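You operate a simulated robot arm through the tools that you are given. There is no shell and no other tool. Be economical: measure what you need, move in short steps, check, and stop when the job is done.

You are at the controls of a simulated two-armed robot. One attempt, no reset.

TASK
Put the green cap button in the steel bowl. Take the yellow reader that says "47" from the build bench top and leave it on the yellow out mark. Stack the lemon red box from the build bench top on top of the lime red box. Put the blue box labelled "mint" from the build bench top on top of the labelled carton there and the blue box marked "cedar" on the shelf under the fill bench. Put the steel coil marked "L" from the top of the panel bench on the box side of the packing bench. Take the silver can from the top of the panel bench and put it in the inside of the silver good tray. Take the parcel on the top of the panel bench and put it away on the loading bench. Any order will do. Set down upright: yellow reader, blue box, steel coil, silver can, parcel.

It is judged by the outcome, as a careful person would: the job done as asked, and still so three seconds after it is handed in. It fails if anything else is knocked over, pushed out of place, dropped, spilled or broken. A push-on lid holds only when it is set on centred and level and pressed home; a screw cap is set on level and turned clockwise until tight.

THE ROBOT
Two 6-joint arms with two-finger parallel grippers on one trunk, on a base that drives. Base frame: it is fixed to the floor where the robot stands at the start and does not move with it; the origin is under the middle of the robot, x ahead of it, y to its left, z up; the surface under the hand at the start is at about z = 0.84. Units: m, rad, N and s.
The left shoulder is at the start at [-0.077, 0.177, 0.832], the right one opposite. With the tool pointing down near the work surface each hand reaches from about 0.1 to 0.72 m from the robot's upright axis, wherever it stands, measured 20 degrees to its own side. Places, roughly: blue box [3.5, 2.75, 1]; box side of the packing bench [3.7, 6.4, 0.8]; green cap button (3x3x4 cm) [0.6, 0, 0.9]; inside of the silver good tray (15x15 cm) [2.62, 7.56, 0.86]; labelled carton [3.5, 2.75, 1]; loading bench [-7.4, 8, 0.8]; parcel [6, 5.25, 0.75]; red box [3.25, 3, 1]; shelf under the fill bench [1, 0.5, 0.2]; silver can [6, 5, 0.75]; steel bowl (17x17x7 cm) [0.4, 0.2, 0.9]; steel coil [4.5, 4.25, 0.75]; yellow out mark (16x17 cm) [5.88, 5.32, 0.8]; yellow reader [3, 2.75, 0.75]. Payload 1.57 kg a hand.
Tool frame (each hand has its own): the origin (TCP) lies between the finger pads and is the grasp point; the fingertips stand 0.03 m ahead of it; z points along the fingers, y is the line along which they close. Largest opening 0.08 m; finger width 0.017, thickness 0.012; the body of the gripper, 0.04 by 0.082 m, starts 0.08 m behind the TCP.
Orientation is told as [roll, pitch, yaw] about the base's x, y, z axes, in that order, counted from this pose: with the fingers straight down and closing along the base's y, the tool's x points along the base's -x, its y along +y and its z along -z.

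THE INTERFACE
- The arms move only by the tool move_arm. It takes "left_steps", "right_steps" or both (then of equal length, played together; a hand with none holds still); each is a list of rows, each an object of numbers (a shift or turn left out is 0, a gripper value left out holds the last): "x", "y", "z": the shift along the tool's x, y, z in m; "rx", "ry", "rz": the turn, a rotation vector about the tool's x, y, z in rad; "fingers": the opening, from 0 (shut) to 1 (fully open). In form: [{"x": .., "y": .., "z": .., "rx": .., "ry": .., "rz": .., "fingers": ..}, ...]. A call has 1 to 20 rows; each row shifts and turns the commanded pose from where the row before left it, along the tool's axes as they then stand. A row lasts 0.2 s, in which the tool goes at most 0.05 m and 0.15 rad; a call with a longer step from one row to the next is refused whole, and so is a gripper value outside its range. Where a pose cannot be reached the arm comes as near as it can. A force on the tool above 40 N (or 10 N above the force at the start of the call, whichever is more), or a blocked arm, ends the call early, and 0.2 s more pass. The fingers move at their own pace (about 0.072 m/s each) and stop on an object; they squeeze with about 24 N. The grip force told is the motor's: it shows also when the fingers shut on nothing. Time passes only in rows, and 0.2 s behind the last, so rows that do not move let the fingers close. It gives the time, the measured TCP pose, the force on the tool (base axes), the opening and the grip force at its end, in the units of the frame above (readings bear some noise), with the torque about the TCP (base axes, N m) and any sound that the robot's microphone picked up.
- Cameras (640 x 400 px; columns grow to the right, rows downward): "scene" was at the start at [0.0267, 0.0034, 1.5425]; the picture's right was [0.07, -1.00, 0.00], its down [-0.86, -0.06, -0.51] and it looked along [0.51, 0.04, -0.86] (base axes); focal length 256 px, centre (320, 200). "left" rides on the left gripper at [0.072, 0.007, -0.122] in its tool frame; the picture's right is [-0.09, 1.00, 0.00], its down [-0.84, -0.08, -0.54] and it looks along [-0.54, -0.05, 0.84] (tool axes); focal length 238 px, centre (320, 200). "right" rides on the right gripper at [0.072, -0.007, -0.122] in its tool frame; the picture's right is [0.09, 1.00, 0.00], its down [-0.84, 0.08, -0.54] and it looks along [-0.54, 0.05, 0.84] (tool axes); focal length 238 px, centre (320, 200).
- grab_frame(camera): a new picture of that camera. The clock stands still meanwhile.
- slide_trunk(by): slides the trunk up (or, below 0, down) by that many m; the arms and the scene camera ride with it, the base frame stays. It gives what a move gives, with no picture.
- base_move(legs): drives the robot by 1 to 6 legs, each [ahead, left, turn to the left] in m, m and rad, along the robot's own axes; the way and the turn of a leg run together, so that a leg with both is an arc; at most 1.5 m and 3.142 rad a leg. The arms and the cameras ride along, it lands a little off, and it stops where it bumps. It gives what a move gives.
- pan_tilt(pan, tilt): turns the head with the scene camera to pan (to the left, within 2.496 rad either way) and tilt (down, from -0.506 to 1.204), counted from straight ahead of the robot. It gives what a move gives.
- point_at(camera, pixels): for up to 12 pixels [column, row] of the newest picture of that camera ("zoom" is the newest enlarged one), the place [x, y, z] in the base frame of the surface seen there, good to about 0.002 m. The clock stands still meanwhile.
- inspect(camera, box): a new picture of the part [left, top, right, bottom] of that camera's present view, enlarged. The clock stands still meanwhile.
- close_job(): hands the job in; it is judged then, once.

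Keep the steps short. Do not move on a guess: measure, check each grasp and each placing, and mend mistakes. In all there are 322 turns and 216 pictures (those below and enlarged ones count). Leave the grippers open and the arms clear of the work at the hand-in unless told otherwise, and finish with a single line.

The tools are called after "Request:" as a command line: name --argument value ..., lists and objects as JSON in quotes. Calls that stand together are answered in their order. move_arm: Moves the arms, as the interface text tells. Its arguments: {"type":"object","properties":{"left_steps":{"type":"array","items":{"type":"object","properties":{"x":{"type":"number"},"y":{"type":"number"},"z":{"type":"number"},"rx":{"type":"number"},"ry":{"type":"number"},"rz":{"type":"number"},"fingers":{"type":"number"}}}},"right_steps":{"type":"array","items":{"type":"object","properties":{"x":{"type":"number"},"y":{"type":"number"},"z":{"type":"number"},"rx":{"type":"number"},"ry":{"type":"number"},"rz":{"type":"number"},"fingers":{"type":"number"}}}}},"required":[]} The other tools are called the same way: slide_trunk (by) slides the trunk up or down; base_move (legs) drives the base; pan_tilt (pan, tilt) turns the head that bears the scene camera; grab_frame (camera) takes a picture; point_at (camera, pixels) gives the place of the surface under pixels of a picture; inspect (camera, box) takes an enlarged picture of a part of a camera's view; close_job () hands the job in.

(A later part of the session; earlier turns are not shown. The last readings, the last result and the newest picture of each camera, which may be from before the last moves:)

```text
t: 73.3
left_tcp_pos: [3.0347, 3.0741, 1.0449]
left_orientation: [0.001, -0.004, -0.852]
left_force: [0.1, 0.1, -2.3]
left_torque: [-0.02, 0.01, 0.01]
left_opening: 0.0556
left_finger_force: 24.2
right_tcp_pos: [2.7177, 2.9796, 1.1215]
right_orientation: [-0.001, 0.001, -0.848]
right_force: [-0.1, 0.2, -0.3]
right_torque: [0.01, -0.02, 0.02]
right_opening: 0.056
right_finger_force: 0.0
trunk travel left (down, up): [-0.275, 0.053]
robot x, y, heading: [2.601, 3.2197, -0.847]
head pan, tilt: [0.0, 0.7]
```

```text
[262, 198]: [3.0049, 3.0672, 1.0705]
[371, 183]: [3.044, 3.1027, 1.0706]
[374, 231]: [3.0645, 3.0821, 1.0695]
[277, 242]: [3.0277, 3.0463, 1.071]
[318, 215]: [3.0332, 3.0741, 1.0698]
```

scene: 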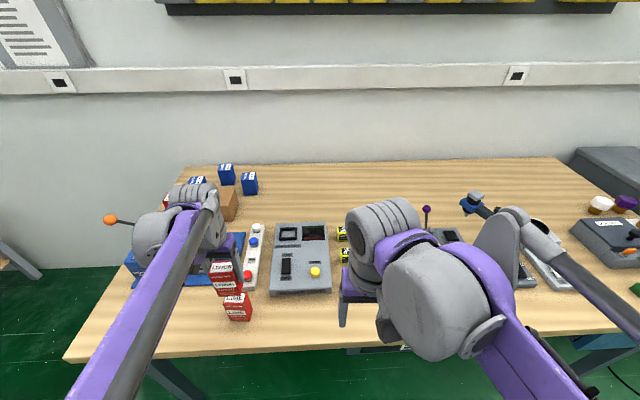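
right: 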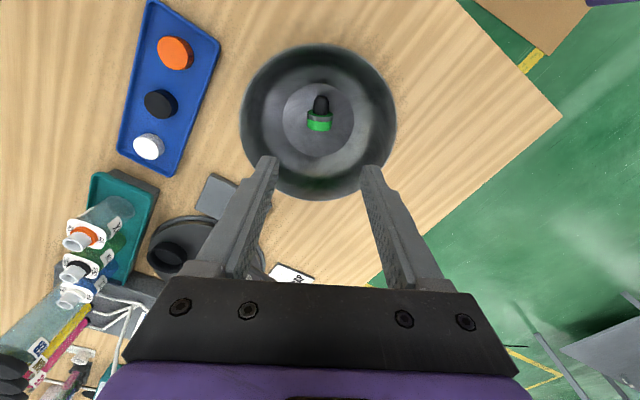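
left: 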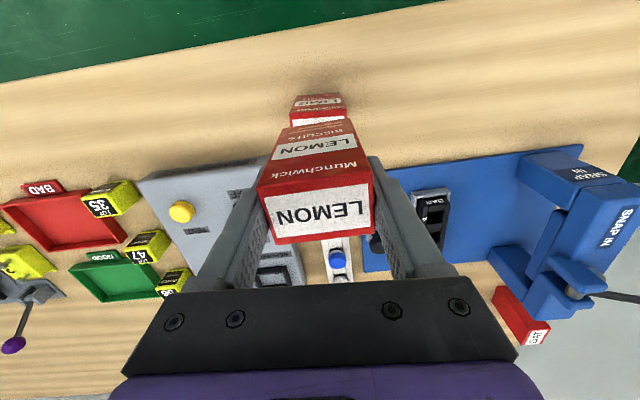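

Aligned with LIME within ~2 mm. Lower 0.038 m then check contact.

Request:
move_arm --left_steps '[{"z": 0.02}, {"z": 0.012}, {"z": 0.006}, {}]'

Request:
inspect --camera "scene" --box '[180, 240, 300, 330]'

```text
t: 74.3
left_tcp_pos: [3.0344, 3.073, 1.0088]
left_orientation: [0.001, 0.001, -0.851]
left_force: [-0.9, 0.0, -1.4]
left_torque: [-0.04, -0.02, 0.04]
left_opening: 0.0555
left_finger_force: 24.3
right_tcp_pos: [2.7182, 2.9801, 1.121]
right_orientation: [0.0, 0.002, -0.847]
right_force: [-0.1, -0.2, 0.7]
right_torque: [-0.02, 0.0, -0.02]
right_opening: 0.0562
right_finger_force: 0.1
trunk travel left (down, up): [-0.275, 0.053]
robot x, y, heading: [2.6047, 3.2217, -0.848]
head pan, tilt: [0.0, 0.7]
```

```text
4.44 times, centred on (240, 285) of scene
```

zoom: 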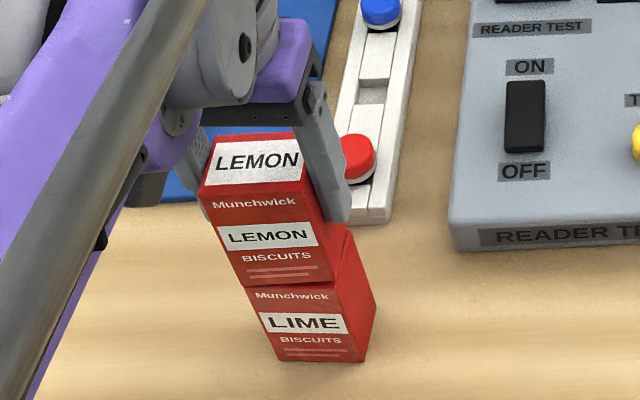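

Nearly touching. Nudge down in 1–2 mm steps until the force changes.

Request:
move_arm --left_steps '[{"z": 0.001}, {"z": 0.001}, {"z": 0.001}, {}]'

```text
t: 75.3
left_tcp_pos: [3.0361, 3.074, 1.0057]
left_orientation: [0.002, 0.001, -0.852]
left_force: [-0.5, 0.7, -2.2]
left_torque: [0.0, 0.02, 0.0]
left_opening: 0.0553
left_finger_force: 23.8
right_tcp_pos: [2.7179, 2.9805, 1.1204]
right_orientation: [0.001, 0.0, -0.847]
right_force: [0.1, -0.5, 0.0]
right_torque: [-0.02, 0.01, 0.02]
right_opening: 0.0562
right_finger_force: 0.1
trunk travel left (down, up): [-0.275, 0.053]
robot x, y, heading: [2.6047, 3.221, -0.843]
head pan, tilt: [0.0, 0.7]
```

Request:
move_arm --left_steps '[{"z": 0.001}, {"z": 0.001}, {}]'

```text
t: 76.1
left_tcp_pos: [3.0343, 3.0739, 1.0045]
left_orientation: [0.002, 0.0, -0.852]
left_force: [0.1, -0.3, 0.0]
left_torque: [0.03, 0.01, 0.01]
left_opening: 0.0553
left_finger_force: 24.2
right_tcp_pos: [2.7182, 2.9788, 1.1203]
right_orientation: [0.001, 0.002, -0.846]
right_force: [0.2, 0.6, 0.0]
right_torque: [-0.01, 0.03, 0.04]
right_opening: 0.0562
right_finger_force: 0.0
trunk travel left (down, up): [-0.275, 0.053]
robot x, y, heading: [2.6035, 3.2189, -0.845]
head pan, tilt: [0.0, 0.7]
```

Weight is off the hand (force ≈0): touching. Open slowly and rise.

Request:
move_arm --left_steps '[{"fingers": 0.75}, {"fingers": 0.9}, {"fingers": 1}, {}, {"z": -0.03}, {"z": -0.04}, {"z": -0.04}, {"z": -0.04}, {}]'

Request:
grab_frame --camera "left"

```text
t: 78.1
left_tcp_pos: [3.0348, 3.0749, 1.152]
left_orientation: [0.001, 0.0, -0.852]
left_force: [0.5, 0.1, -0.5]
left_torque: [0.01, -0.01, 0.02]
left_opening: 0.0799
left_finger_force: 0.1
right_tcp_pos: [2.7182, 2.981, 1.1217]
right_orientation: [0.001, 0.001, -0.846]
right_force: [-0.3, 0.3, -0.5]
right_torque: [-0.02, 0.03, -0.01]
right_opening: 0.056
right_finger_force: 0.0
trunk travel left (down, up): [-0.275, 0.053]
robot x, y, heading: [2.6011, 3.2183, -0.844]
head pan, tilt: [0.0, 0.7]
```

```text
181 pictures are left
```

left: 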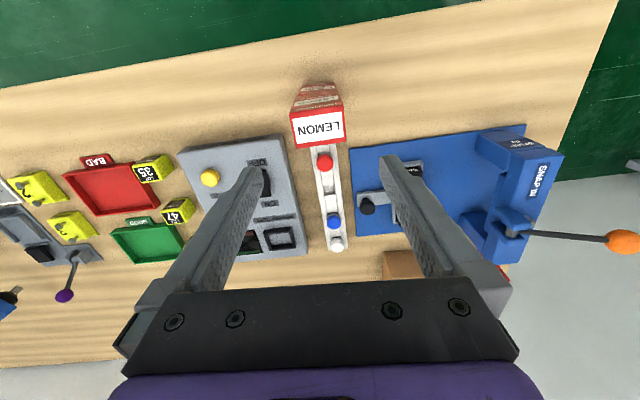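

The lemon box is on the lime box. Retract the left arm and look left at the bench end gap.

Request:
move_arm --left_steps '[{"x": 0.04}, {"x": 0.04}, {"x": 0.04}, {"x": 0.03, "z": -0.02}, {}]'

Request:
pan_tilt --pan 0.9 --tilt 0.6

Request:
grab_frame --camera "scene"

```text
t: 79.3
left_tcp_pos: [2.9343, 3.1844, 1.1712]
left_orientation: [0.003, 0.001, -0.851]
left_force: [-0.7, 0.3, 0.5]
left_torque: [-0.02, 0.01, 0.05]
left_opening: 0.0797
left_finger_force: 0.1
right_tcp_pos: [2.7198, 2.9799, 1.1215]
right_orientation: [-0.001, 0.0, -0.847]
right_force: [0.8, 0.0, -0.3]
right_torque: [0.02, -0.01, 0.0]
right_opening: 0.0559
right_finger_force: 0.0
trunk travel left (down, up): [-0.275, 0.053]
robot x, y, heading: [2.6067, 3.219, -0.845]
head pan, tilt: [0.0, 0.7]
```

```text
t: 80.5
left_tcp_pos: [2.9338, 3.1849, 1.1714]
left_orientation: [0.0, -0.001, -0.852]
left_force: [0.4, 0.6, 0.1]
left_torque: [0.02, 0.02, -0.01]
left_opening: 0.08
left_finger_force: 0.0
right_tcp_pos: [2.7188, 2.9796, 1.1202]
right_orientation: [0.0, 0.001, -0.845]
right_force: [0.9, 0.3, -0.6]
right_torque: [0.01, 0.01, 0.01]
right_opening: 0.0559
right_finger_force: 0.0
trunk travel left (down, up): [-0.275, 0.053]
robot x, y, heading: [2.6034, 3.2237, -0.845]
head pan, tilt: [0.901, 0.6]
```

```text
180 pictures are left
```

scene: 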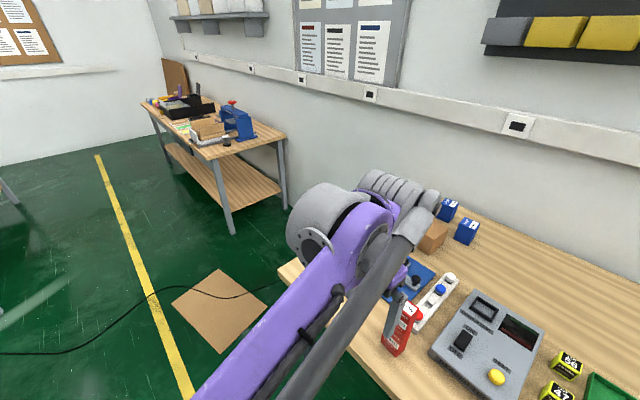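

Request:
point_at --camera "scene" --pixels '[[172, 302], [220, 270], [268, 308], [222, 353], [282, 268], [233, 232], [287, 207], [188, 200]]'

```text
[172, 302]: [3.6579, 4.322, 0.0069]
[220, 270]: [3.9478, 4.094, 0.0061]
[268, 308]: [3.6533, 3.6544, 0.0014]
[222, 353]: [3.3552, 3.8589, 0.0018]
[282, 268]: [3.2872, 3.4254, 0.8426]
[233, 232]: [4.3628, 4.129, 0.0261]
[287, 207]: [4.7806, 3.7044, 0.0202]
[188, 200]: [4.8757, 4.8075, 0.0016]
```

The cardboard lies at u≈5.1–5.7; I'll keep close to the bench end. Back off, drive left, turn to face the bench end.

Request:
base_move --legs '[[-0.18, 0, 0.06], [0, 0.89, 0], [0, 0, -1.571]]'

Request:
pan_tilt --pan 0.5 --tilt 0.75

Request:
grab_frame --camera "scene"

```text
t: 93.6
left_tcp_pos: [3.0925, 3.6468, 1.1723]
left_orientation: [0.001, 0.0, -2.371]
left_force: [-0.6, -0.3, -0.7]
left_torque: [0.0, 0.03, 0.0]
left_opening: 0.0801
left_finger_force: 0.1
right_tcp_pos: [2.8773, 3.8529, 1.1203]
right_orientation: [-0.001, -0.001, -2.365]
right_force: [0.9, -0.4, -0.3]
right_torque: [0.0, 0.0, -0.01]
right_opening: 0.056
right_finger_force: 0.1
trunk travel left (down, up): [-0.275, 0.053]
robot x, y, heading: [3.1118, 3.9802, -2.361]
head pan, tilt: [0.901, 0.6]
```

```text
t: 94.5
left_tcp_pos: [3.0931, 3.6471, 1.1719]
left_orientation: [0.004, 0.0, -2.371]
left_force: [0.8, 0.4, -0.5]
left_torque: [0.03, 0.01, 0.01]
left_opening: 0.0801
left_finger_force: 0.1
right_tcp_pos: [2.878, 3.8517, 1.1216]
right_orientation: [0.001, 0.003, -2.364]
right_force: [-0.4, 0.2, -0.3]
right_torque: [-0.04, -0.02, 0.0]
right_opening: 0.0561
right_finger_force: 0.0
trunk travel left (down, up): [-0.275, 0.053]
robot x, y, heading: [3.1105, 3.9779, -2.364]
head pan, tilt: [0.499, 0.75]
```

```text
179 pictures are left
```

scene: 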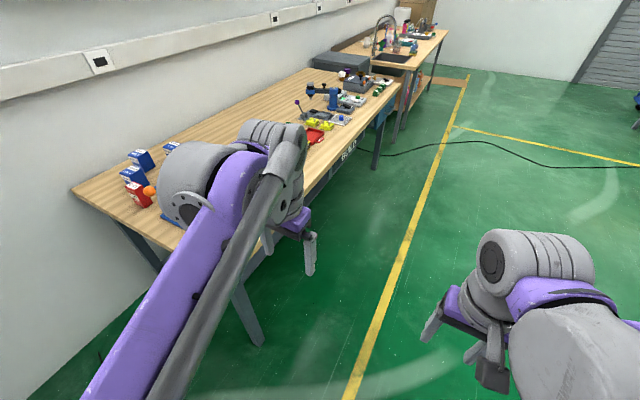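

Request:
point_at --camera "scene" --pixels '[[150, 190], [140, 156], [132, 173], [171, 148], [78, 190]]'

Request:
slide_trunk --by 0.05

```text
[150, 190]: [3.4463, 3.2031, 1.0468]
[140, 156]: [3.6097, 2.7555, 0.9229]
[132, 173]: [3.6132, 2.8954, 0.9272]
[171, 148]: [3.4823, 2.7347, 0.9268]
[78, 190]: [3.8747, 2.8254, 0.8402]
```

```text
t: 95.4
left_tcp_pos: [3.0935, 3.6485, 1.221]
left_orientation: [0.002, -0.001, -2.37]
left_force: [0.0, -0.7, -0.7]
left_torque: [0.0, 0.04, -0.01]
left_opening: 0.08
left_finger_force: 0.1
right_tcp_pos: [2.8785, 3.8528, 1.1702]
right_orientation: [-0.001, -0.001, -2.364]
right_force: [0.7, -0.4, 0.2]
right_torque: [0.04, 0.01, -0.03]
right_opening: 0.056
right_finger_force: 0.0
trunk travel left (down, up): [-0.325, 0.003]
robot x, y, heading: [3.1142, 3.9818, -2.361]
head pan, tilt: [0.499, 0.75]
```

Knob top ≈1.06; hands clear. Slide left to v≈-0.24.

Request:
base_move --legs '[[0.0, 0.85, 0]]'

Request:
pan_tilt --pan 0.2 --tilt 0.95

Request:
grab_frame --camera "scene"

```text
t: 103.4
left_tcp_pos: [3.7049, 3.0337, 1.22]
left_orientation: [0.001, -0.003, -2.358]
left_force: [0.0, 0.5, 0.1]
left_torque: [-0.01, 0.0, 0.02]
left_opening: 0.0801
left_finger_force: 0.1
right_tcp_pos: [3.4874, 3.2372, 1.1709]
right_orientation: [0.0, -0.001, -2.355]
right_force: [0.3, -0.6, 0.7]
right_torque: [0.03, -0.02, 0.03]
right_opening: 0.0559
right_finger_force: 0.1
trunk travel left (down, up): [-0.325, 0.003]
robot x, y, heading: [3.7208, 3.3669, -2.36]
head pan, tilt: [0.499, 0.75]
```

```text
t: 104.2
left_tcp_pos: [3.704, 3.0342, 1.2218]
left_orientation: [0.002, -0.003, -2.359]
left_force: [0.0, 0.8, 0.1]
left_torque: [0.03, 0.02, 0.02]
left_opening: 0.0802
left_finger_force: 0.0
right_tcp_pos: [3.4864, 3.2375, 1.1713]
right_orientation: [0.0, 0.001, -2.357]
right_force: [0.0, 0.3, 0.6]
right_torque: [-0.01, 0.01, 0.0]
right_opening: 0.0559
right_finger_force: 0.1
trunk travel left (down, up): [-0.325, 0.003]
robot x, y, heading: [3.7202, 3.3633, -2.353]
head pan, tilt: [0.201, 0.949]
```

```text
178 pictures are left
```

scene: 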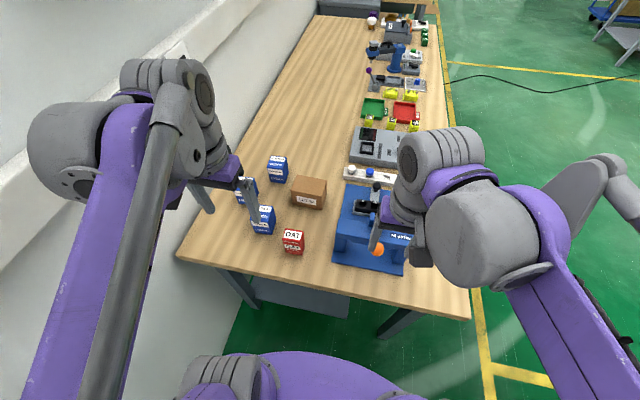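

In place. Labelled carton at (308,192). Move the left hand toward MINT and view with its camera.

Request:
move_arm --left_steps '[{"x": -0.035, "y": 0.02, "z": 0.01}, {"x": -0.035, "y": 0.025, "z": 0.015}, {"x": -0.035, "y": 0.025, "z": 0.015}, {"x": -0.035, "y": 0.025, "z": 0.015}, {"x": -0.035, "y": 0.025, "z": 0.02}, {"x": -0.035, "y": 0.02, "z": 0.02}, {}]'

Request:
grab_frame --camera "left"

```text
t: 105.8
left_tcp_pos: [3.6543, 2.7893, 1.1271]
left_orientation: [0.001, -0.002, -2.36]
left_force: [-0.5, 0.6, 0.0]
left_torque: [0.0, -0.03, 0.02]
left_opening: 0.0803
left_finger_force: 0.1
right_tcp_pos: [3.4865, 3.2395, 1.1722]
right_orientation: [0.0, -0.002, -2.354]
right_force: [-0.2, 0.3, -0.2]
right_torque: [-0.02, -0.03, -0.01]
right_opening: 0.0561
right_finger_force: 0.1
trunk travel left (down, up): [-0.325, 0.003]
robot x, y, heading: [3.7217, 3.3656, -2.358]
head pan, tilt: [0.201, 0.949]
```

```text
177 pictures are left
```

left: 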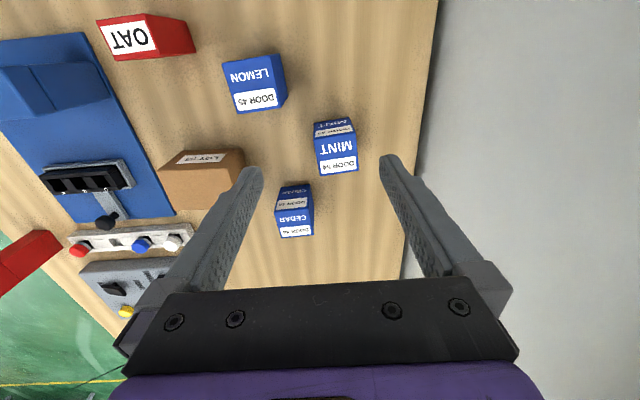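

Request:
inspect --camera "left" --box '[260, 105, 372, 245]'

Request:
point_at --camera "left" --pixels '[[316, 140], [353, 134], [357, 170], [321, 174], [337, 154], [276, 211], [311, 204], [312, 234], [283, 237], [296, 221], [315, 125], [350, 121]]'

Request:
point_at --camera "left" --pixels '[[160, 172], [190, 209], [238, 170], [185, 150], [225, 190], [200, 180], [240, 152], [210, 156]]'

```text
2.86 times, centred on (316, 175) of left
```

zoom: 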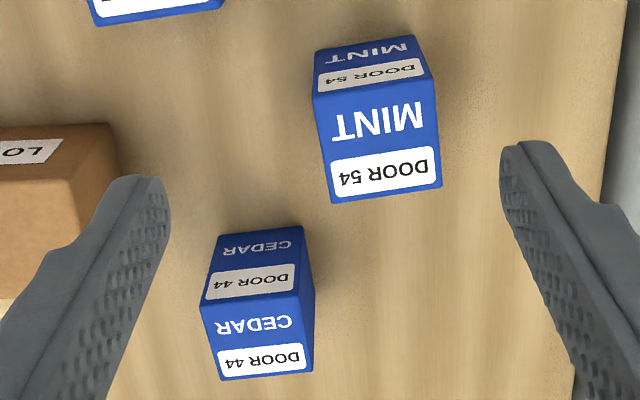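

```text
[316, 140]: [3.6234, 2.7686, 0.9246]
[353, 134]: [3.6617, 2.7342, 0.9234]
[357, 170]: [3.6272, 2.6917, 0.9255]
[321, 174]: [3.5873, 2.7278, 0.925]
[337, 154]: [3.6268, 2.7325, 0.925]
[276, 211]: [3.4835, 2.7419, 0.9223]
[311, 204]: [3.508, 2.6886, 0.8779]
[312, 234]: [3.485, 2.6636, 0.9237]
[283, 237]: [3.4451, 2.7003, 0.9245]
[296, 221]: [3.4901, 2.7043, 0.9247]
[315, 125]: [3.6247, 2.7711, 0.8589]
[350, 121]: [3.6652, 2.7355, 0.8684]
```

```text
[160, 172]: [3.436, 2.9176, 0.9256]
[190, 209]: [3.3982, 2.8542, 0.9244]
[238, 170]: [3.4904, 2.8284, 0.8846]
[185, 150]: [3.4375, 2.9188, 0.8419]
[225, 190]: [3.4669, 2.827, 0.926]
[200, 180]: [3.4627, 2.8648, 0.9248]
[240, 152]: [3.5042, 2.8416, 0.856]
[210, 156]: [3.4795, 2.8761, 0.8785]
```

MINT centre (3.625, 2.731), 5.5 cm square, needs yaw +0.06. Move over it and check.

Request:
move_arm --left_steps '[{"x": -0.031, "y": 0.0105, "rz": -0.03}, {"x": -0.031, "y": 0.0105, "rz": -0.03}, {"z": 0.04}, {"z": 0.04}, {"z": 0.03}, {}]'

Request:
grab_frame --camera "left"

```text
t: 107.2
left_tcp_pos: [3.6292, 2.728, 1.0183]
left_orientation: [0.002, -0.002, -2.301]
left_force: [0.5, -0.1, -0.6]
left_torque: [0.0, 0.0, 0.0]
left_opening: 0.0802
left_finger_force: 0.0
right_tcp_pos: [3.4864, 3.2372, 1.1706]
right_orientation: [-0.001, 0.001, -2.357]
right_force: [0.0, 0.0, -0.3]
right_torque: [0.01, -0.03, -0.02]
right_opening: 0.0559
right_finger_force: 0.0
trunk travel left (down, up): [-0.325, 0.003]
robot x, y, heading: [3.721, 3.3673, -2.355]
head pan, tilt: [0.201, 0.949]
```

```text
175 pictures are left
```

left: 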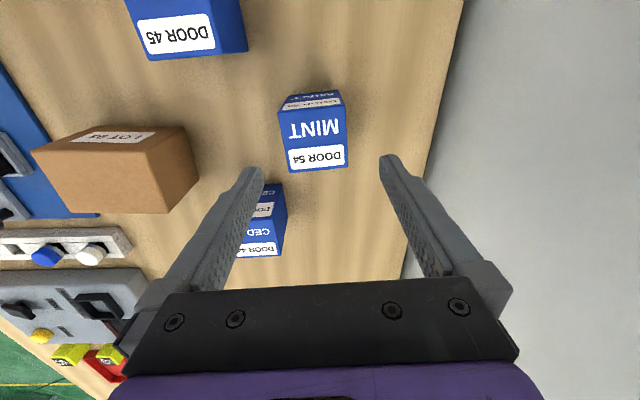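

Request:
point_at --camera "left" --pixels '[[36, 150], [52, 203], [165, 210], [138, 155], [100, 180], [313, 130], [280, 112], [346, 142]]'

Request:
move_arm --left_steps '[{"y": -0.003, "z": 0.03}, {"z": 0.03}, {"z": 0.03}, {"z": 0.03}, {}, {"fingers": 0.5}, {"fingers": 0.3}, {"fingers": 0}, {}, {}]'

Request:
grab_frame --camera "left"

```text
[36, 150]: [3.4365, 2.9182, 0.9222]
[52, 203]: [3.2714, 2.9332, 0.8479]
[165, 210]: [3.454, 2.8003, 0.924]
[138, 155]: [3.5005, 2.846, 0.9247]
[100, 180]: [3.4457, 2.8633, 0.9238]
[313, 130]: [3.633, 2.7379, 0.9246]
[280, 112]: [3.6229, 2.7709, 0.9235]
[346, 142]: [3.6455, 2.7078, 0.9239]
```

```text
t: 109.4
left_tcp_pos: [3.6214, 2.7268, 0.8977]
left_orientation: [0.002, 0.0, -2.3]
left_force: [0.0, -0.4, 0.7]
left_torque: [0.0, -0.01, -0.01]
left_opening: 0.0599
left_finger_force: 24.0
right_tcp_pos: [3.4862, 3.2377, 1.1702]
right_orientation: [-0.001, -0.001, -2.355]
right_force: [0.7, -0.2, -0.3]
right_torque: [-0.01, 0.02, 0.01]
right_opening: 0.0558
right_finger_force: 0.0
trunk travel left (down, up): [-0.325, 0.003]
robot x, y, heading: [3.7193, 3.3635, -2.355]
head pan, tilt: [0.201, 0.949]
```

```text
174 pictures are left
```

left: 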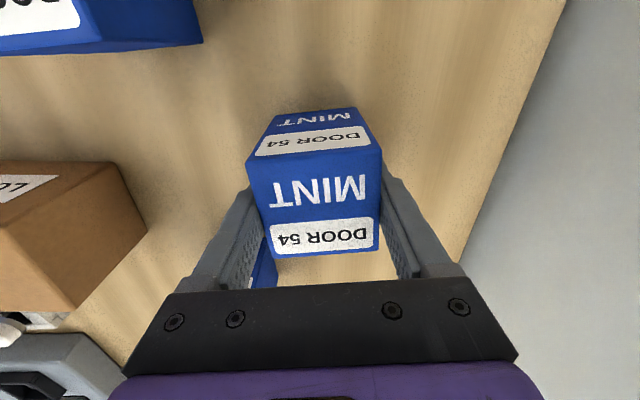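

Gripped. Lift and carry over the carton (centre (3.445, 2.859), top 0.924).

Request:
move_arm --left_steps '[{"z": -0.02}, {"z": -0.04}, {"z": -0.04}, {"z": -0.04}, {"x": -0.004, "y": -0.0366}, {"x": -0.004, "y": -0.0366}, {"x": -0.004, "y": -0.0366}, {"x": -0.004, "y": -0.0366}, {"x": -0.004, "y": -0.0366}, {"x": -0.004, "y": -0.0366}, {}]'

Request:
grab_frame --camera "left"

Request:
grab_frame --camera "scene"

```text
t: 111.8
left_tcp_pos: [3.4421, 2.857, 1.0367]
left_orientation: [0.001, 0.0, -2.3]
left_force: [-1.4, -0.4, -0.8]
left_torque: [0.0, 0.03, 0.03]
left_opening: 0.0598
left_finger_force: 23.7
right_tcp_pos: [3.488, 3.2377, 1.1708]
right_orientation: [-0.001, 0.0, -2.356]
right_force: [-0.8, 0.3, -0.5]
right_torque: [-0.01, -0.01, -0.02]
right_opening: 0.0557
right_finger_force: 0.0
trunk travel left (down, up): [-0.325, 0.003]
robot x, y, heading: [3.7195, 3.3645, -2.355]
head pan, tilt: [0.201, 0.949]
```

```text
173 pictures are left
```

left: 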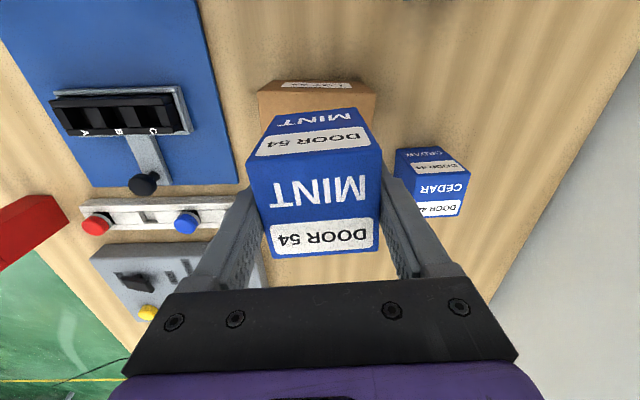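

```text
172 pictures are left
```

scene: 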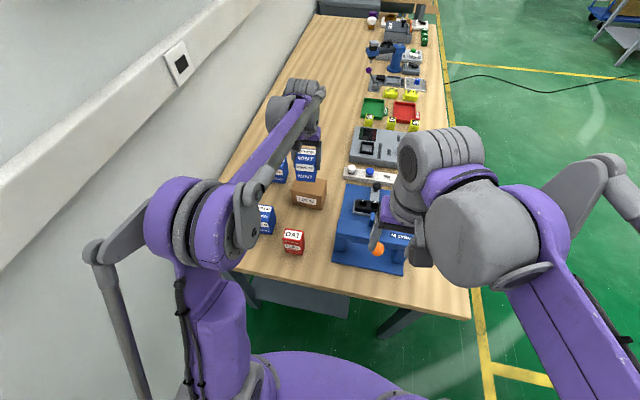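

Request:
point_at --camera "left" --pixels '[[250, 166], [378, 153], [376, 246], [275, 256], [317, 200]]'

Request:
inspect --camera "scene" --box '[260, 130, 360, 220]'

```text
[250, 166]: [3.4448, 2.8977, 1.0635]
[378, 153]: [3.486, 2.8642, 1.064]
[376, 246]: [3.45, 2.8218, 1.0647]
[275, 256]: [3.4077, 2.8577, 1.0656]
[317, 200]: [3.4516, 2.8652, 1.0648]
```

```text
4.44 times, centred on (310, 175) of scene
```

zoom: 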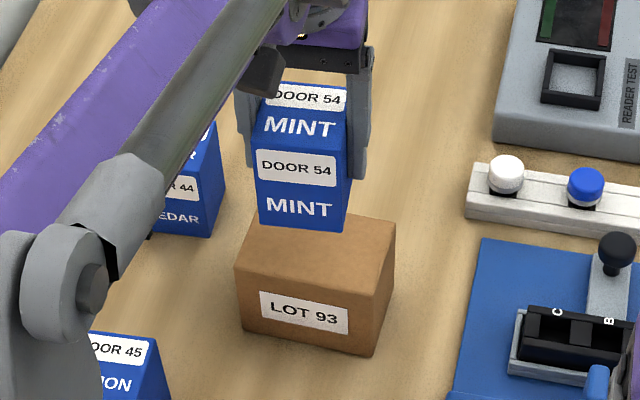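

Aligned on LOT 93 carton. Lower to contact.

Request:
move_arm --left_steps '[{"z": 0.02}, {"z": 0.02}, {"z": 0.01}, {"z": 0.002}, {"z": 0.001}, {}]'

```text
t: 113.2
left_tcp_pos: [3.4444, 2.8586, 0.9826]
left_orientation: [0.001, -0.001, -2.3]
left_force: [-0.5, 0.5, -2.1]
left_torque: [0.02, 0.0, -0.01]
left_opening: 0.0595
left_finger_force: 24.1
right_tcp_pos: [3.4876, 3.2367, 1.1698]
right_orientation: [-0.001, 0.001, -2.356]
right_force: [0.4, 0.3, 0.4]
right_torque: [0.02, -0.01, 0.01]
right_opening: 0.0562
right_finger_force: 0.1
trunk travel left (down, up): [-0.325, 0.003]
robot x, y, heading: [3.7187, 3.3649, -2.358]
head pan, tilt: [0.201, 0.949]
```

Request:
move_arm --left_steps '[{"z": 0.001}, {"z": 0.001}, {}]'

```text
t: 114.0
left_tcp_pos: [3.4439, 2.858, 0.9819]
left_orientation: [0.002, -0.002, -2.301]
left_force: [-0.2, 1.4, 4.4]
left_torque: [0.23, 0.1, -0.06]
left_opening: 0.0597
left_finger_force: 24.0
right_tcp_pos: [3.4871, 3.2372, 1.1721]
right_orientation: [-0.001, -0.001, -2.356]
right_force: [-0.6, -0.8, -0.1]
right_torque: [0.0, 0.01, 0.05]
right_opening: 0.056
right_finger_force: 0.1
trunk travel left (down, up): [-0.325, 0.003]
robot x, y, heading: [3.7201, 3.3687, -2.356]
head pan, tilt: [0.201, 0.949]
```

Contact. Open and rise.

Request:
move_arm --left_steps '[{"fingers": 0.8}, {"fingers": 0.9}, {"fingers": 1}, {}, {"z": -0.03}, {"z": -0.04}, {"z": -0.04}, {"z": -0.04}, {}]'

Request:
grab_frame --camera "left"

```text
t: 116.0
left_tcp_pos: [3.4438, 2.8573, 1.1355]
left_orientation: [0.001, -0.001, -2.302]
left_force: [0.6, 0.2, -0.1]
left_torque: [0.01, 0.02, -0.03]
left_opening: 0.0801
left_finger_force: 0.1
right_tcp_pos: [3.4882, 3.2372, 1.1712]
right_orientation: [0.0, -0.001, -2.356]
right_force: [0.1, -0.2, -1.3]
right_torque: [-0.01, 0.03, 0.0]
right_opening: 0.0559
right_finger_force: 0.1
trunk travel left (down, up): [-0.325, 0.003]
robot x, y, heading: [3.7167, 3.3709, -2.36]
head pan, tilt: [0.201, 0.949]
```

```text
170 pictures are left
```

left: 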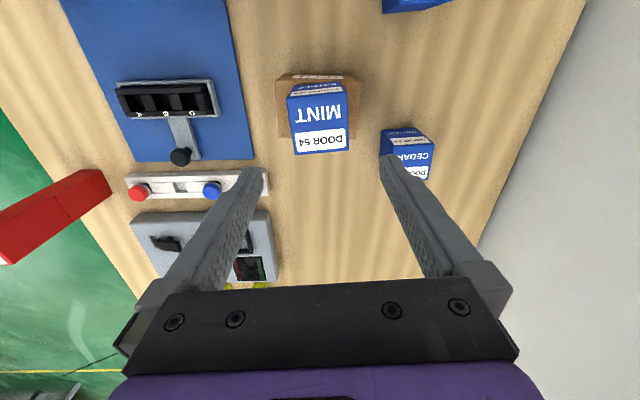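

MINT is on the carton. Next CEDAR: centre ≈ (3.484, 2.703). Move above it.

Request:
move_arm --left_steps '[{"y": 0.045}, {"x": -0.02, "y": 0.044}, {"x": -0.02, "y": 0.044}, {"x": -0.03}, {"x": -0.018}, {"z": 0.03}, {"z": 0.03}, {}]'

Request:
grab_frame --camera "left"

```text
t: 117.8
left_tcp_pos: [3.4846, 2.7018, 1.0717]
left_orientation: [0.001, -0.002, -2.3]
left_force: [0.2, -1.0, 0.5]
left_torque: [0.03, 0.0, -0.02]
left_opening: 0.0802
left_finger_force: 0.1
right_tcp_pos: [3.4864, 3.2381, 1.1706]
right_orientation: [0.0, 0.002, -2.357]
right_force: [0.1, 0.6, -0.8]
right_torque: [0.02, 0.0, -0.01]
right_opening: 0.0558
right_finger_force: 0.0
trunk travel left (down, up): [-0.325, 0.003]
robot x, y, heading: [3.7184, 3.3647, -2.355]
head pan, tilt: [0.201, 0.949]
```

```text
169 pictures are left
```

left: 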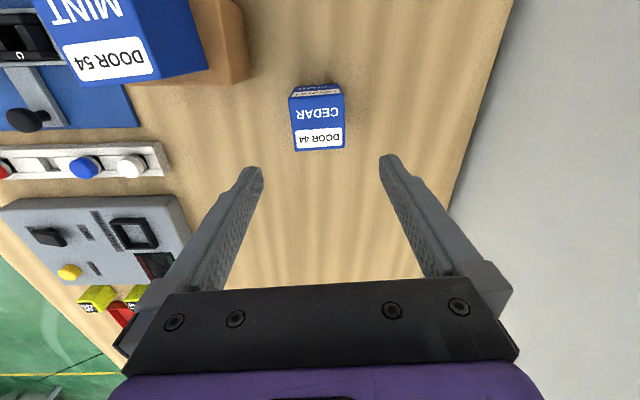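

Request:
point_at --camera "left" --pixels '[[291, 100], [343, 97], [343, 146], [297, 149]]'

Request:
move_arm --left_steps '[{"z": 0.04}, {"z": 0.04}, {"z": 0.04}, {}]'

Request:
grab_frame --camera "left"

```text
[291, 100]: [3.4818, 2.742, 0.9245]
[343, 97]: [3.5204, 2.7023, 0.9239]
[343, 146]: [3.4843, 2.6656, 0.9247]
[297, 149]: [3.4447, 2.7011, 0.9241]
```

```text
t: 118.8
left_tcp_pos: [3.4806, 2.703, 0.9506]
left_orientation: [0.002, -0.003, -2.298]
left_force: [1.5, -0.4, 0.3]
left_torque: [-0.02, -0.01, 0.03]
left_opening: 0.0801
left_finger_force: 0.0
right_tcp_pos: [3.4871, 3.2372, 1.1709]
right_orientation: [0.002, -0.001, -2.357]
right_force: [-0.1, -0.6, -1.2]
right_torque: [0.0, 0.0, 0.02]
right_opening: 0.0559
right_finger_force: 0.1
trunk travel left (down, up): [-0.325, 0.003]
robot x, y, heading: [3.7199, 3.3673, -2.352]
head pan, tilt: [0.201, 0.949]
```

```text
168 pictures are left
```

left: 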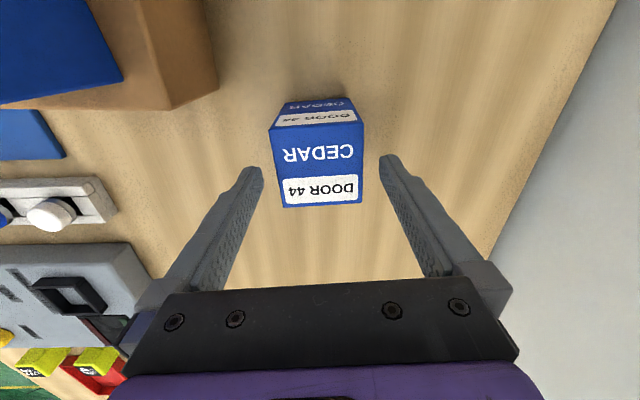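

Request:
move_arm --left_steps '[{"rz": 0.07}, {"z": 0.03}, {"z": 0.022}, {}, {"fingers": 0.5}, {"fingers": 0.3}, {"fingers": 0}, {}, {}]'

Request:
grab_frame --camera "left"

```text
t: 120.8
left_tcp_pos: [3.4839, 2.7017, 0.8999]
left_orientation: [0.001, -0.002, -2.37]
left_force: [-0.4, 1.1, -0.6]
left_torque: [0.05, 0.07, -0.01]
left_opening: 0.0603
left_finger_force: 23.4
right_tcp_pos: [3.4875, 3.2373, 1.1704]
right_orientation: [-0.001, 0.001, -2.356]
right_force: [0.0, -0.1, -0.1]
right_torque: [-0.04, 0.01, -0.03]
right_opening: 0.056
right_finger_force: 0.0
trunk travel left (down, up): [-0.325, 0.003]
robot x, y, heading: [3.7223, 3.3699, -2.361]
head pan, tilt: [0.201, 0.949]
```

```text
167 pictures are left
```

left: 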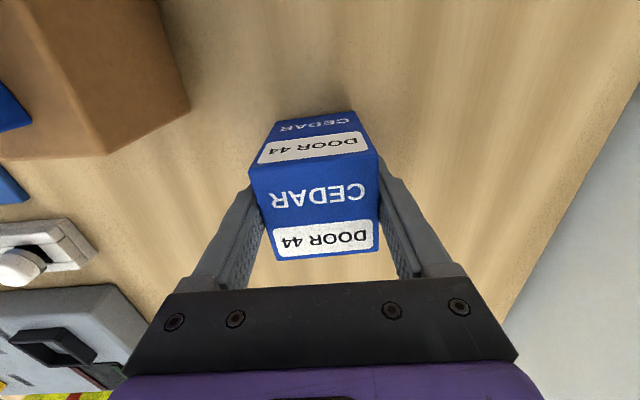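

Gripped (6.0 cm). Lift and retract.

Request:
move_arm --left_steps '[{"z": -0.03}, {"z": -0.04}, {"z": -0.04}, {"x": 0.02, "z": -0.04}, {"x": 0.03, "z": -0.035}, {"x": 0.03, "z": -0.03}, {"x": 0.04, "z": -0.03}, {"x": 0.04, "z": -0.02}, {"x": 0.045}, {"x": 0.045}, {"x": 0.045}, {"x": 0.045}, {}]'

Request:
grab_frame --camera "scene"

```text
t: 123.6
left_tcp_pos: [3.7278, 2.9408, 1.1629]
left_orientation: [0.002, 0.002, -2.369]
left_force: [0.2, 0.8, -1.4]
left_torque: [0.03, 0.01, 0.01]
left_opening: 0.0599
left_finger_force: 23.9
right_tcp_pos: [3.4876, 3.2363, 1.1703]
right_orientation: [-0.002, 0.0, -2.356]
right_force: [0.5, -0.6, -0.1]
right_torque: [0.02, -0.02, 0.05]
right_opening: 0.0561
right_finger_force: 0.0
trunk travel left (down, up): [-0.325, 0.003]
robot x, y, heading: [3.7195, 3.364, -2.358]
head pan, tilt: [0.201, 0.949]
```

```text
166 pictures are left
```

scene: 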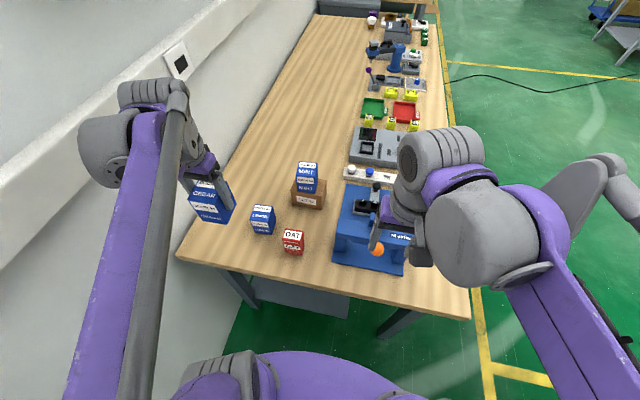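

Raise the box a little more, then slide right into the aisle and drive forward (toward the fill bench).

Request:
move_arm --left_steps '[{"z": -0.03}, {"z": -0.03, "x": 0.02}, {}]'

Request:
base_move --legs '[[0, -0.9, 0], [1.5, 0, 0], [1.3, 0, 0]]'

Request:
pan_tilt --pan 0.6 --tilt 0.8

Request:
grab_frame --camera "scene"

```text
t: 124.4
left_tcp_pos: [3.7427, 2.9538, 1.222]
left_orientation: [0.003, 0.001, -2.37]
left_force: [1.4, -0.6, -1.8]
left_torque: [-0.01, -0.02, -0.02]
left_opening: 0.06
left_finger_force: 24.1
right_tcp_pos: [3.4854, 3.2362, 1.1711]
right_orientation: [0.0, 0.003, -2.356]
right_force: [0.5, -0.8, -0.2]
right_torque: [0.02, -0.01, 0.03]
right_opening: 0.0558
right_finger_force: 0.1
trunk travel left (down, up): [-0.325, 0.003]
robot x, y, heading: [3.7199, 3.3659, -2.354]
head pan, tilt: [0.201, 0.949]
```

```text
t: 145.9
left_tcp_pos: [1.1352, 1.5718, 1.223]
left_orientation: [0.001, 0.001, -2.358]
left_force: [0.4, 0.0, -1.3]
left_torque: [0.0, -0.03, 0.02]
left_opening: 0.0595
left_finger_force: 24.2
right_tcp_pos: [0.8774, 1.8517, 1.1712]
right_orientation: [-0.001, 0.0, -2.344]
right_force: [-0.8, -0.6, 0.1]
right_torque: [-0.02, 0.01, -0.01]
right_opening: 0.0559
right_finger_force: 0.1
trunk travel left (down, up): [-0.325, 0.003]
robot x, y, heading: [1.1072, 1.985, -2.348]
head pan, tilt: [0.201, 0.949]
```

```text
t: 146.8
left_tcp_pos: [1.1362, 1.5723, 1.2226]
left_orientation: [0.001, -0.003, -2.357]
left_force: [-0.3, -0.7, -0.9]
left_torque: [0.0, -0.01, 0.0]
left_opening: 0.0598
left_finger_force: 23.5
right_tcp_pos: [0.8767, 1.851, 1.1709]
right_orientation: [0.0, 0.0, -2.345]
right_force: [-0.3, 0.2, -0.2]
right_torque: [-0.01, 0.02, 0.02]
right_opening: 0.0561
right_finger_force: 0.0
trunk travel left (down, up): [-0.325, 0.003]
robot x, y, heading: [1.1077, 1.9835, -2.345]
head pan, tilt: [0.6, 0.799]
```

```text
165 pictures are left
```

scene: 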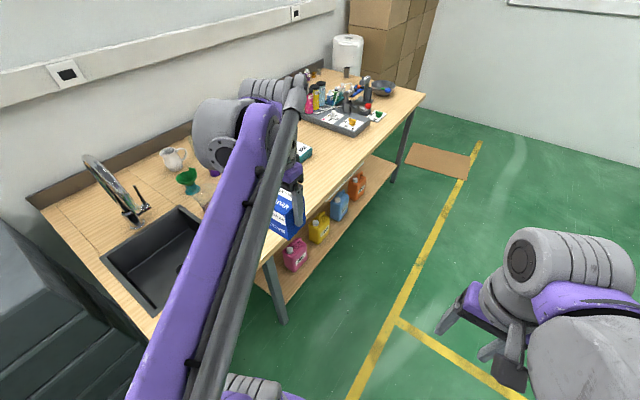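

The shelf has free room past the orange jug near (375,172). Measure.

Request:
point_at --camera "scene" --pixels '[[376, 172], [388, 165], [378, 187], [358, 182], [359, 196], [395, 180], [340, 203], [296, 296], [424, 95], [310, 215]]'

Request:
inspect --camera "scene" --box '[260, 80, 440, 310]'

```text
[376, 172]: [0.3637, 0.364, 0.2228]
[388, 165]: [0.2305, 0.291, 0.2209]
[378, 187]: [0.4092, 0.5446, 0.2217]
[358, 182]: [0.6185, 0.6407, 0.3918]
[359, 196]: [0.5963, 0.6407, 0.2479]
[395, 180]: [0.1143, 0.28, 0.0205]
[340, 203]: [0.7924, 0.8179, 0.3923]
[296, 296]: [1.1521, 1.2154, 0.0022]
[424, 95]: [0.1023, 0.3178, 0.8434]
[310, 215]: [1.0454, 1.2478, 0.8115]
```

```text
1.74 times, centred on (350, 195) of scene
```

zoom: 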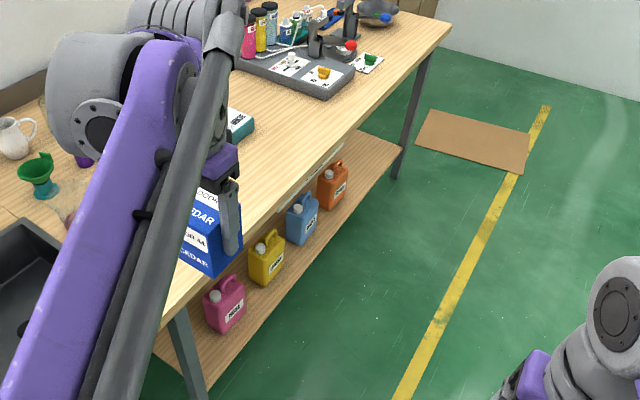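

Shelf top z≈0.222, free at u 0.4–0.75. Because the tabletop overhangs, I'll regrasp the box tilted: set it on the fill bench front, then re-grip at 45°. Drive on and face the bench.

Request:
base_move --legs '[[0.9, 0, 0], [0.65, 0, 0], [0, 0, 1.565]]'

Request:
pan_tilt --pan 0.0 --tilt 0.85

Request:
grab_frame --camera "scene"

```text
t: 158.6
left_tcp_pos: [0.4294, 0.8687, 1.2226]
left_orientation: [0.001, 0.0, -0.81]
left_force: [-0.8, 0.4, -1.5]
left_torque: [-0.01, 0.02, -0.02]
left_opening: 0.0599
left_finger_force: 23.7
right_tcp_pos: [0.1454, 0.6161, 1.1709]
right_orientation: [0.001, 0.002, -0.795]
right_force: [-0.7, 0.5, -0.5]
right_torque: [-0.01, -0.04, 0.02]
right_opening: 0.0562
right_finger_force: 0.2
trunk travel left (down, up): [-0.325, 0.003]
robot x, y, heading: [0.0182, 0.8498, -0.794]
head pan, tilt: [0.6, 0.799]
```

```text
t: 159.6
left_tcp_pos: [0.4293, 0.8698, 1.2225]
left_orientation: [0.002, -0.001, -0.81]
left_force: [-0.2, -0.7, -1.7]
left_torque: [0.0, 0.02, -0.01]
left_opening: 0.0595
left_finger_force: 24.0
right_tcp_pos: [0.1441, 0.6161, 1.1722]
right_orientation: [-0.001, 0.0, -0.795]
right_force: [-1.1, 0.5, -0.1]
right_torque: [0.02, 0.02, 0.0]
right_opening: 0.0562
right_finger_force: 0.0
trunk travel left (down, up): [-0.325, 0.003]
robot x, y, heading: [0.0159, 0.8499, -0.79]
head pan, tilt: [0.0, 0.85]
```

```text
163 pictures are left
```

scene: 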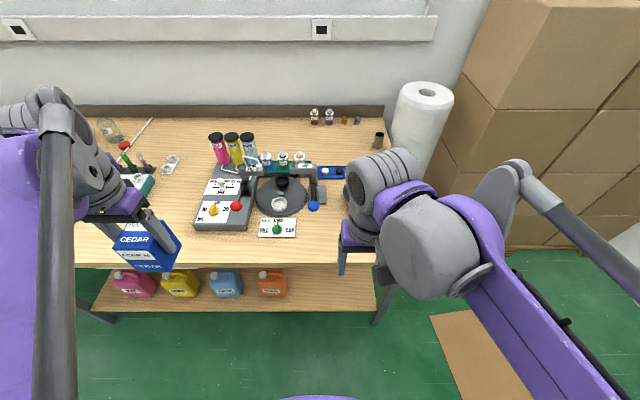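

Request:
point_at --camera "scene" --pixels '[[185, 250], [180, 215], [160, 200], [205, 258], [320, 255], [320, 235], [195, 215], [258, 235], [297, 230], [330, 290], [310, 300], [285, 285]]'

Request:
inspect --camera "scene" --box '[80, 130, 400, 320]'

```text
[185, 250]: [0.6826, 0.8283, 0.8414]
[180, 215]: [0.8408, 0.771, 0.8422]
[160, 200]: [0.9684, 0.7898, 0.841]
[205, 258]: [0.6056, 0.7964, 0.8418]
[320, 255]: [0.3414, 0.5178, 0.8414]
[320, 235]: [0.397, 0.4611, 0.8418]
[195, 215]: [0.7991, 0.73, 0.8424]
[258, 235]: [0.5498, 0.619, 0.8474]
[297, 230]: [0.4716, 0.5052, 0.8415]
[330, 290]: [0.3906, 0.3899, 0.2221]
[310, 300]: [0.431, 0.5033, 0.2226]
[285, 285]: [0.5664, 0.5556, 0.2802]
```

```text
2.00 times, centred on (240, 225) of scene
```

zoom: 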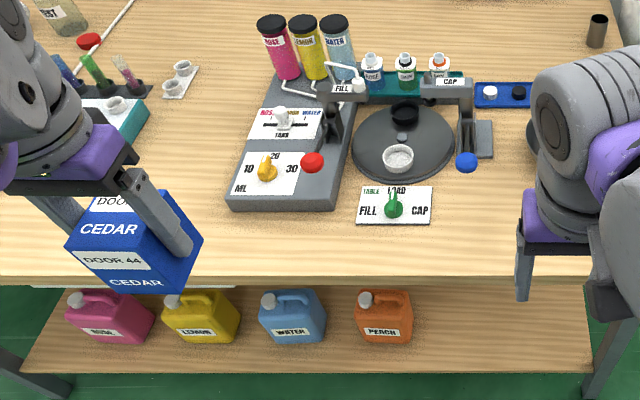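

Request:
point_at --camera "scene" --pixels '[[313, 207], [313, 202], [322, 190], [277, 231], [345, 205]]'

Request:
move_arm --right_steps '[{"y": -0.04}, {"y": -0.045}, {"y": -0.045}, {"y": -0.045}, {"y": -0.045}, {}]'

Request:
grab_frame --camera "scene"

```text
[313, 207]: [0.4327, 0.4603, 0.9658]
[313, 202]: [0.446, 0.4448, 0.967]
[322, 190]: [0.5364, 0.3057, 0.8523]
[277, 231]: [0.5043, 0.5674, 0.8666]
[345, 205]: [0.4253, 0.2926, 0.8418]
```

```text
t: 161.0
left_tcp_pos: [0.4302, 0.8682, 1.2223]
left_orientation: [0.001, -0.001, -0.81]
left_force: [-0.3, -0.4, -1.5]
left_torque: [0.01, 0.01, 0.03]
left_opening: 0.0596
left_finger_force: 24.1
right_tcp_pos: [-0.0122, 0.4656, 1.1686]
right_orientation: [-0.001, 0.0, -0.796]
right_force: [0.5, 0.0, -0.7]
right_torque: [0.0, -0.01, 0.03]
right_opening: 0.056
right_finger_force: 0.0
trunk travel left (down, up): [-0.325, 0.003]
robot x, y, heading: [0.019, 0.8487, -0.795]
head pan, tilt: [0.0, 0.85]
```

```text
161 pictures are left
```

scene: 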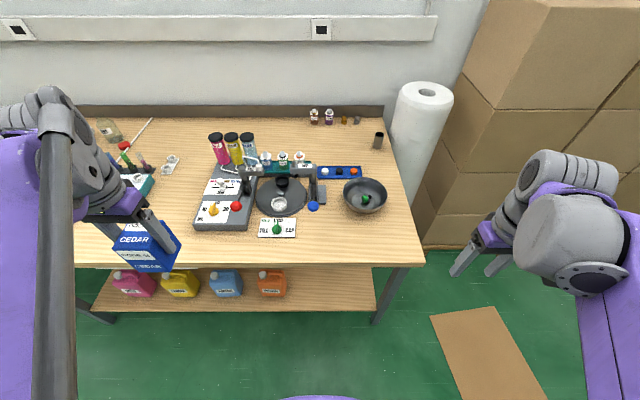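

The blue knob (z≈0.97) overhangs near u=0.63, so I'll use the clear spot in front of the bowl at u≈0.43, v≈0.06. Move the left hand there, high.

Request:
move_arm --left_steps '[{"y": -0.04}, {"y": -0.044}, {"y": -0.044}, {"y": -0.044}, {"y": -0.044}, {"y": -0.044}, {"y": -0.044}, {"y": -0.044}, {"y": -0.044}, {"y": -0.044}, {"y": -0.0458}, {"x": -0.045}, {"x": -0.045}, {"x": -0.045}, {"x": -0.045}, {"x": -0.045}, {"x": -0.0366}, {}]'

Request:
grab_frame --camera "left"

Request:
grab_frame --camera "scene"

```text
t: 164.8
left_tcp_pos: [0.2572, 0.3673, 1.2035]
left_orientation: [0.002, -0.001, -0.81]
left_force: [-0.2, -0.1, -1.1]
left_torque: [0.03, -0.03, 0.01]
left_opening: 0.0597
left_finger_force: 23.6
left hand out of reach, approached as far as the arm can: row 17
right_tcp_pos: [-0.0127, 0.464, 1.1684]
right_orientation: [0.0, 0.0, -0.796]
right_force: [-0.2, -0.2, -0.8]
right_torque: [0.03, -0.01, 0.01]
right_opening: 0.056
right_finger_force: 0.0
trunk travel left (down, up): [-0.325, 0.003]
robot x, y, heading: [0.0175, 0.8489, -0.797]
head pan, tilt: [0.0, 0.85]
```

```text
160 pictures are left
```

left: 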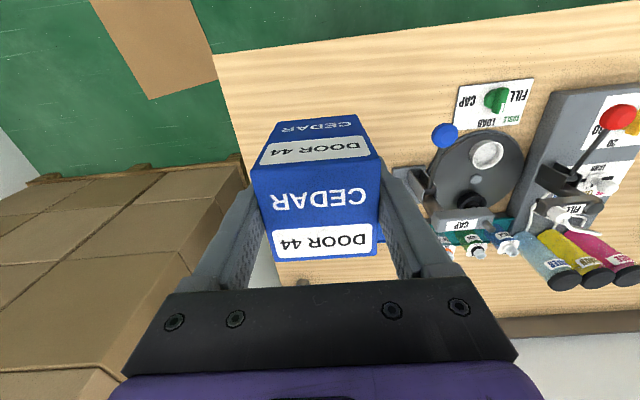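

```text
159 pictures are left
```

scene: 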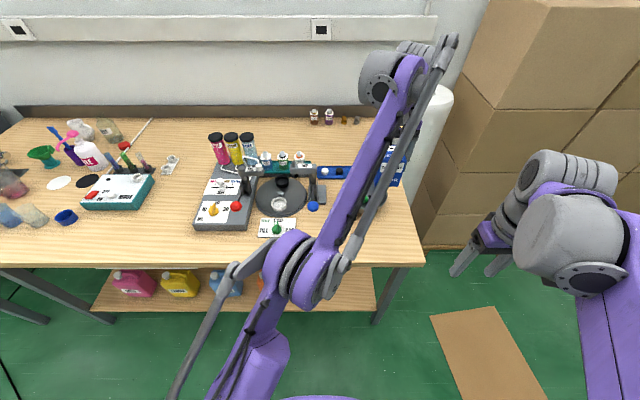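

Request:
move_arm --left_steps '[{"x": 0.02, "z": 0.03}, {"z": 0.045}, {"z": 0.045}, {"z": 0.045}, {"z": 0.045}, {}]'

Request:
grab_frame --camera "left"

Request:
grab_frame --camera "scene"

```text
t: 166.2
left_tcp_pos: [0.2556, 0.3299, 1.0547]
left_orientation: [0.003, 0.0, -0.81]
left_force: [-0.9, -0.2, -0.6]
left_torque: [-0.02, 0.01, 0.01]
left_opening: 0.0597
left_finger_force: 24.1
left hand out of reach, approached as far as the arm can: row 3, 4, 5
right_tcp_pos: [-0.0113, 0.4649, 1.1695]
right_orientation: [0.0, 0.0, -0.794]
right_force: [-0.3, -0.4, 0.0]
right_torque: [0.01, 0.02, 0.0]
right_opening: 0.0558
right_finger_force: 0.0
trunk travel left (down, up): [-0.325, 0.003]
robot x, y, heading: [0.0164, 0.8504, -0.799]
head pan, tilt: [0.0, 0.85]
```

```text
158 pictures are left
```

left: 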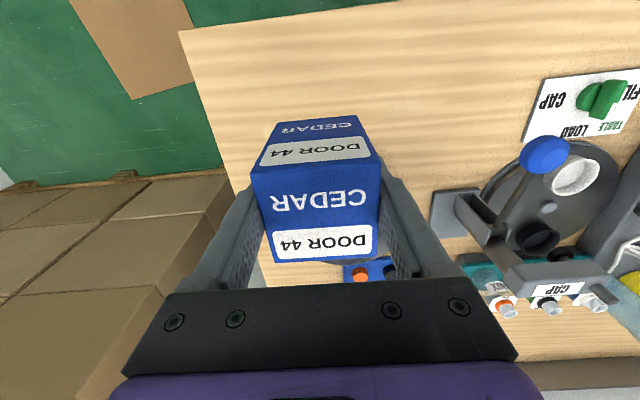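

```text
157 pictures are left
```

scene: 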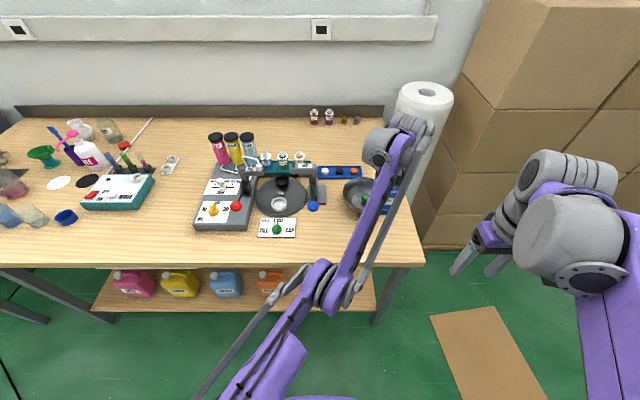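

Near the reach limit; drive 0.1 m closer and pull the hand back correspondingly.

Request:
base_move --legs '[[0.1, 0, 0]]'

Request:
move_arm --left_steps '[{"x": 0.04}, {"x": 0.04}, {"x": 0.02}, {}]'

```text
t: 167.3
left_tcp_pos: [0.3262, 0.2558, 1.0526]
left_orientation: [0.004, 0.003, -0.812]
left_force: [-0.2, -0.1, -1.6]
left_torque: [-0.02, 0.0, 0.01]
left_opening: 0.0598
left_finger_force: 24.0
right_tcp_pos: [0.0578, 0.3924, 1.1683]
right_orientation: [0.0, 0.0, -0.797]
right_force: [0.4, 0.4, -0.1]
right_torque: [0.01, 0.02, 0.0]
right_opening: 0.056
right_finger_force: 0.1
trunk travel left (down, up): [-0.325, 0.003]
robot x, y, heading: [0.0911, 0.7793, -0.796]
head pan, tilt: [0.0, 0.85]
```

```text
t: 168.3
left_tcp_pos: [0.2612, 0.2938, 1.0966]
left_orientation: [0.006, 0.0, -0.813]
left_force: [-0.3, -0.3, -1.4]
left_torque: [0.0, 0.01, -0.01]
left_opening: 0.0596
left_finger_force: 23.9
left hand out of reach, approached as far as the arm can: row 1, 2, 3
right_tcp_pos: [0.0582, 0.3916, 1.1676]
right_orientation: [0.0, 0.0, -0.797]
right_force: [0.1, 0.5, 0.1]
right_torque: [-0.01, 0.01, 0.02]
right_opening: 0.0557
right_finger_force: 0.0
trunk travel left (down, up): [-0.325, 0.003]
robot x, y, heading: [0.0892, 0.7768, -0.796]
head pan, tilt: [0.0, 0.85]
```

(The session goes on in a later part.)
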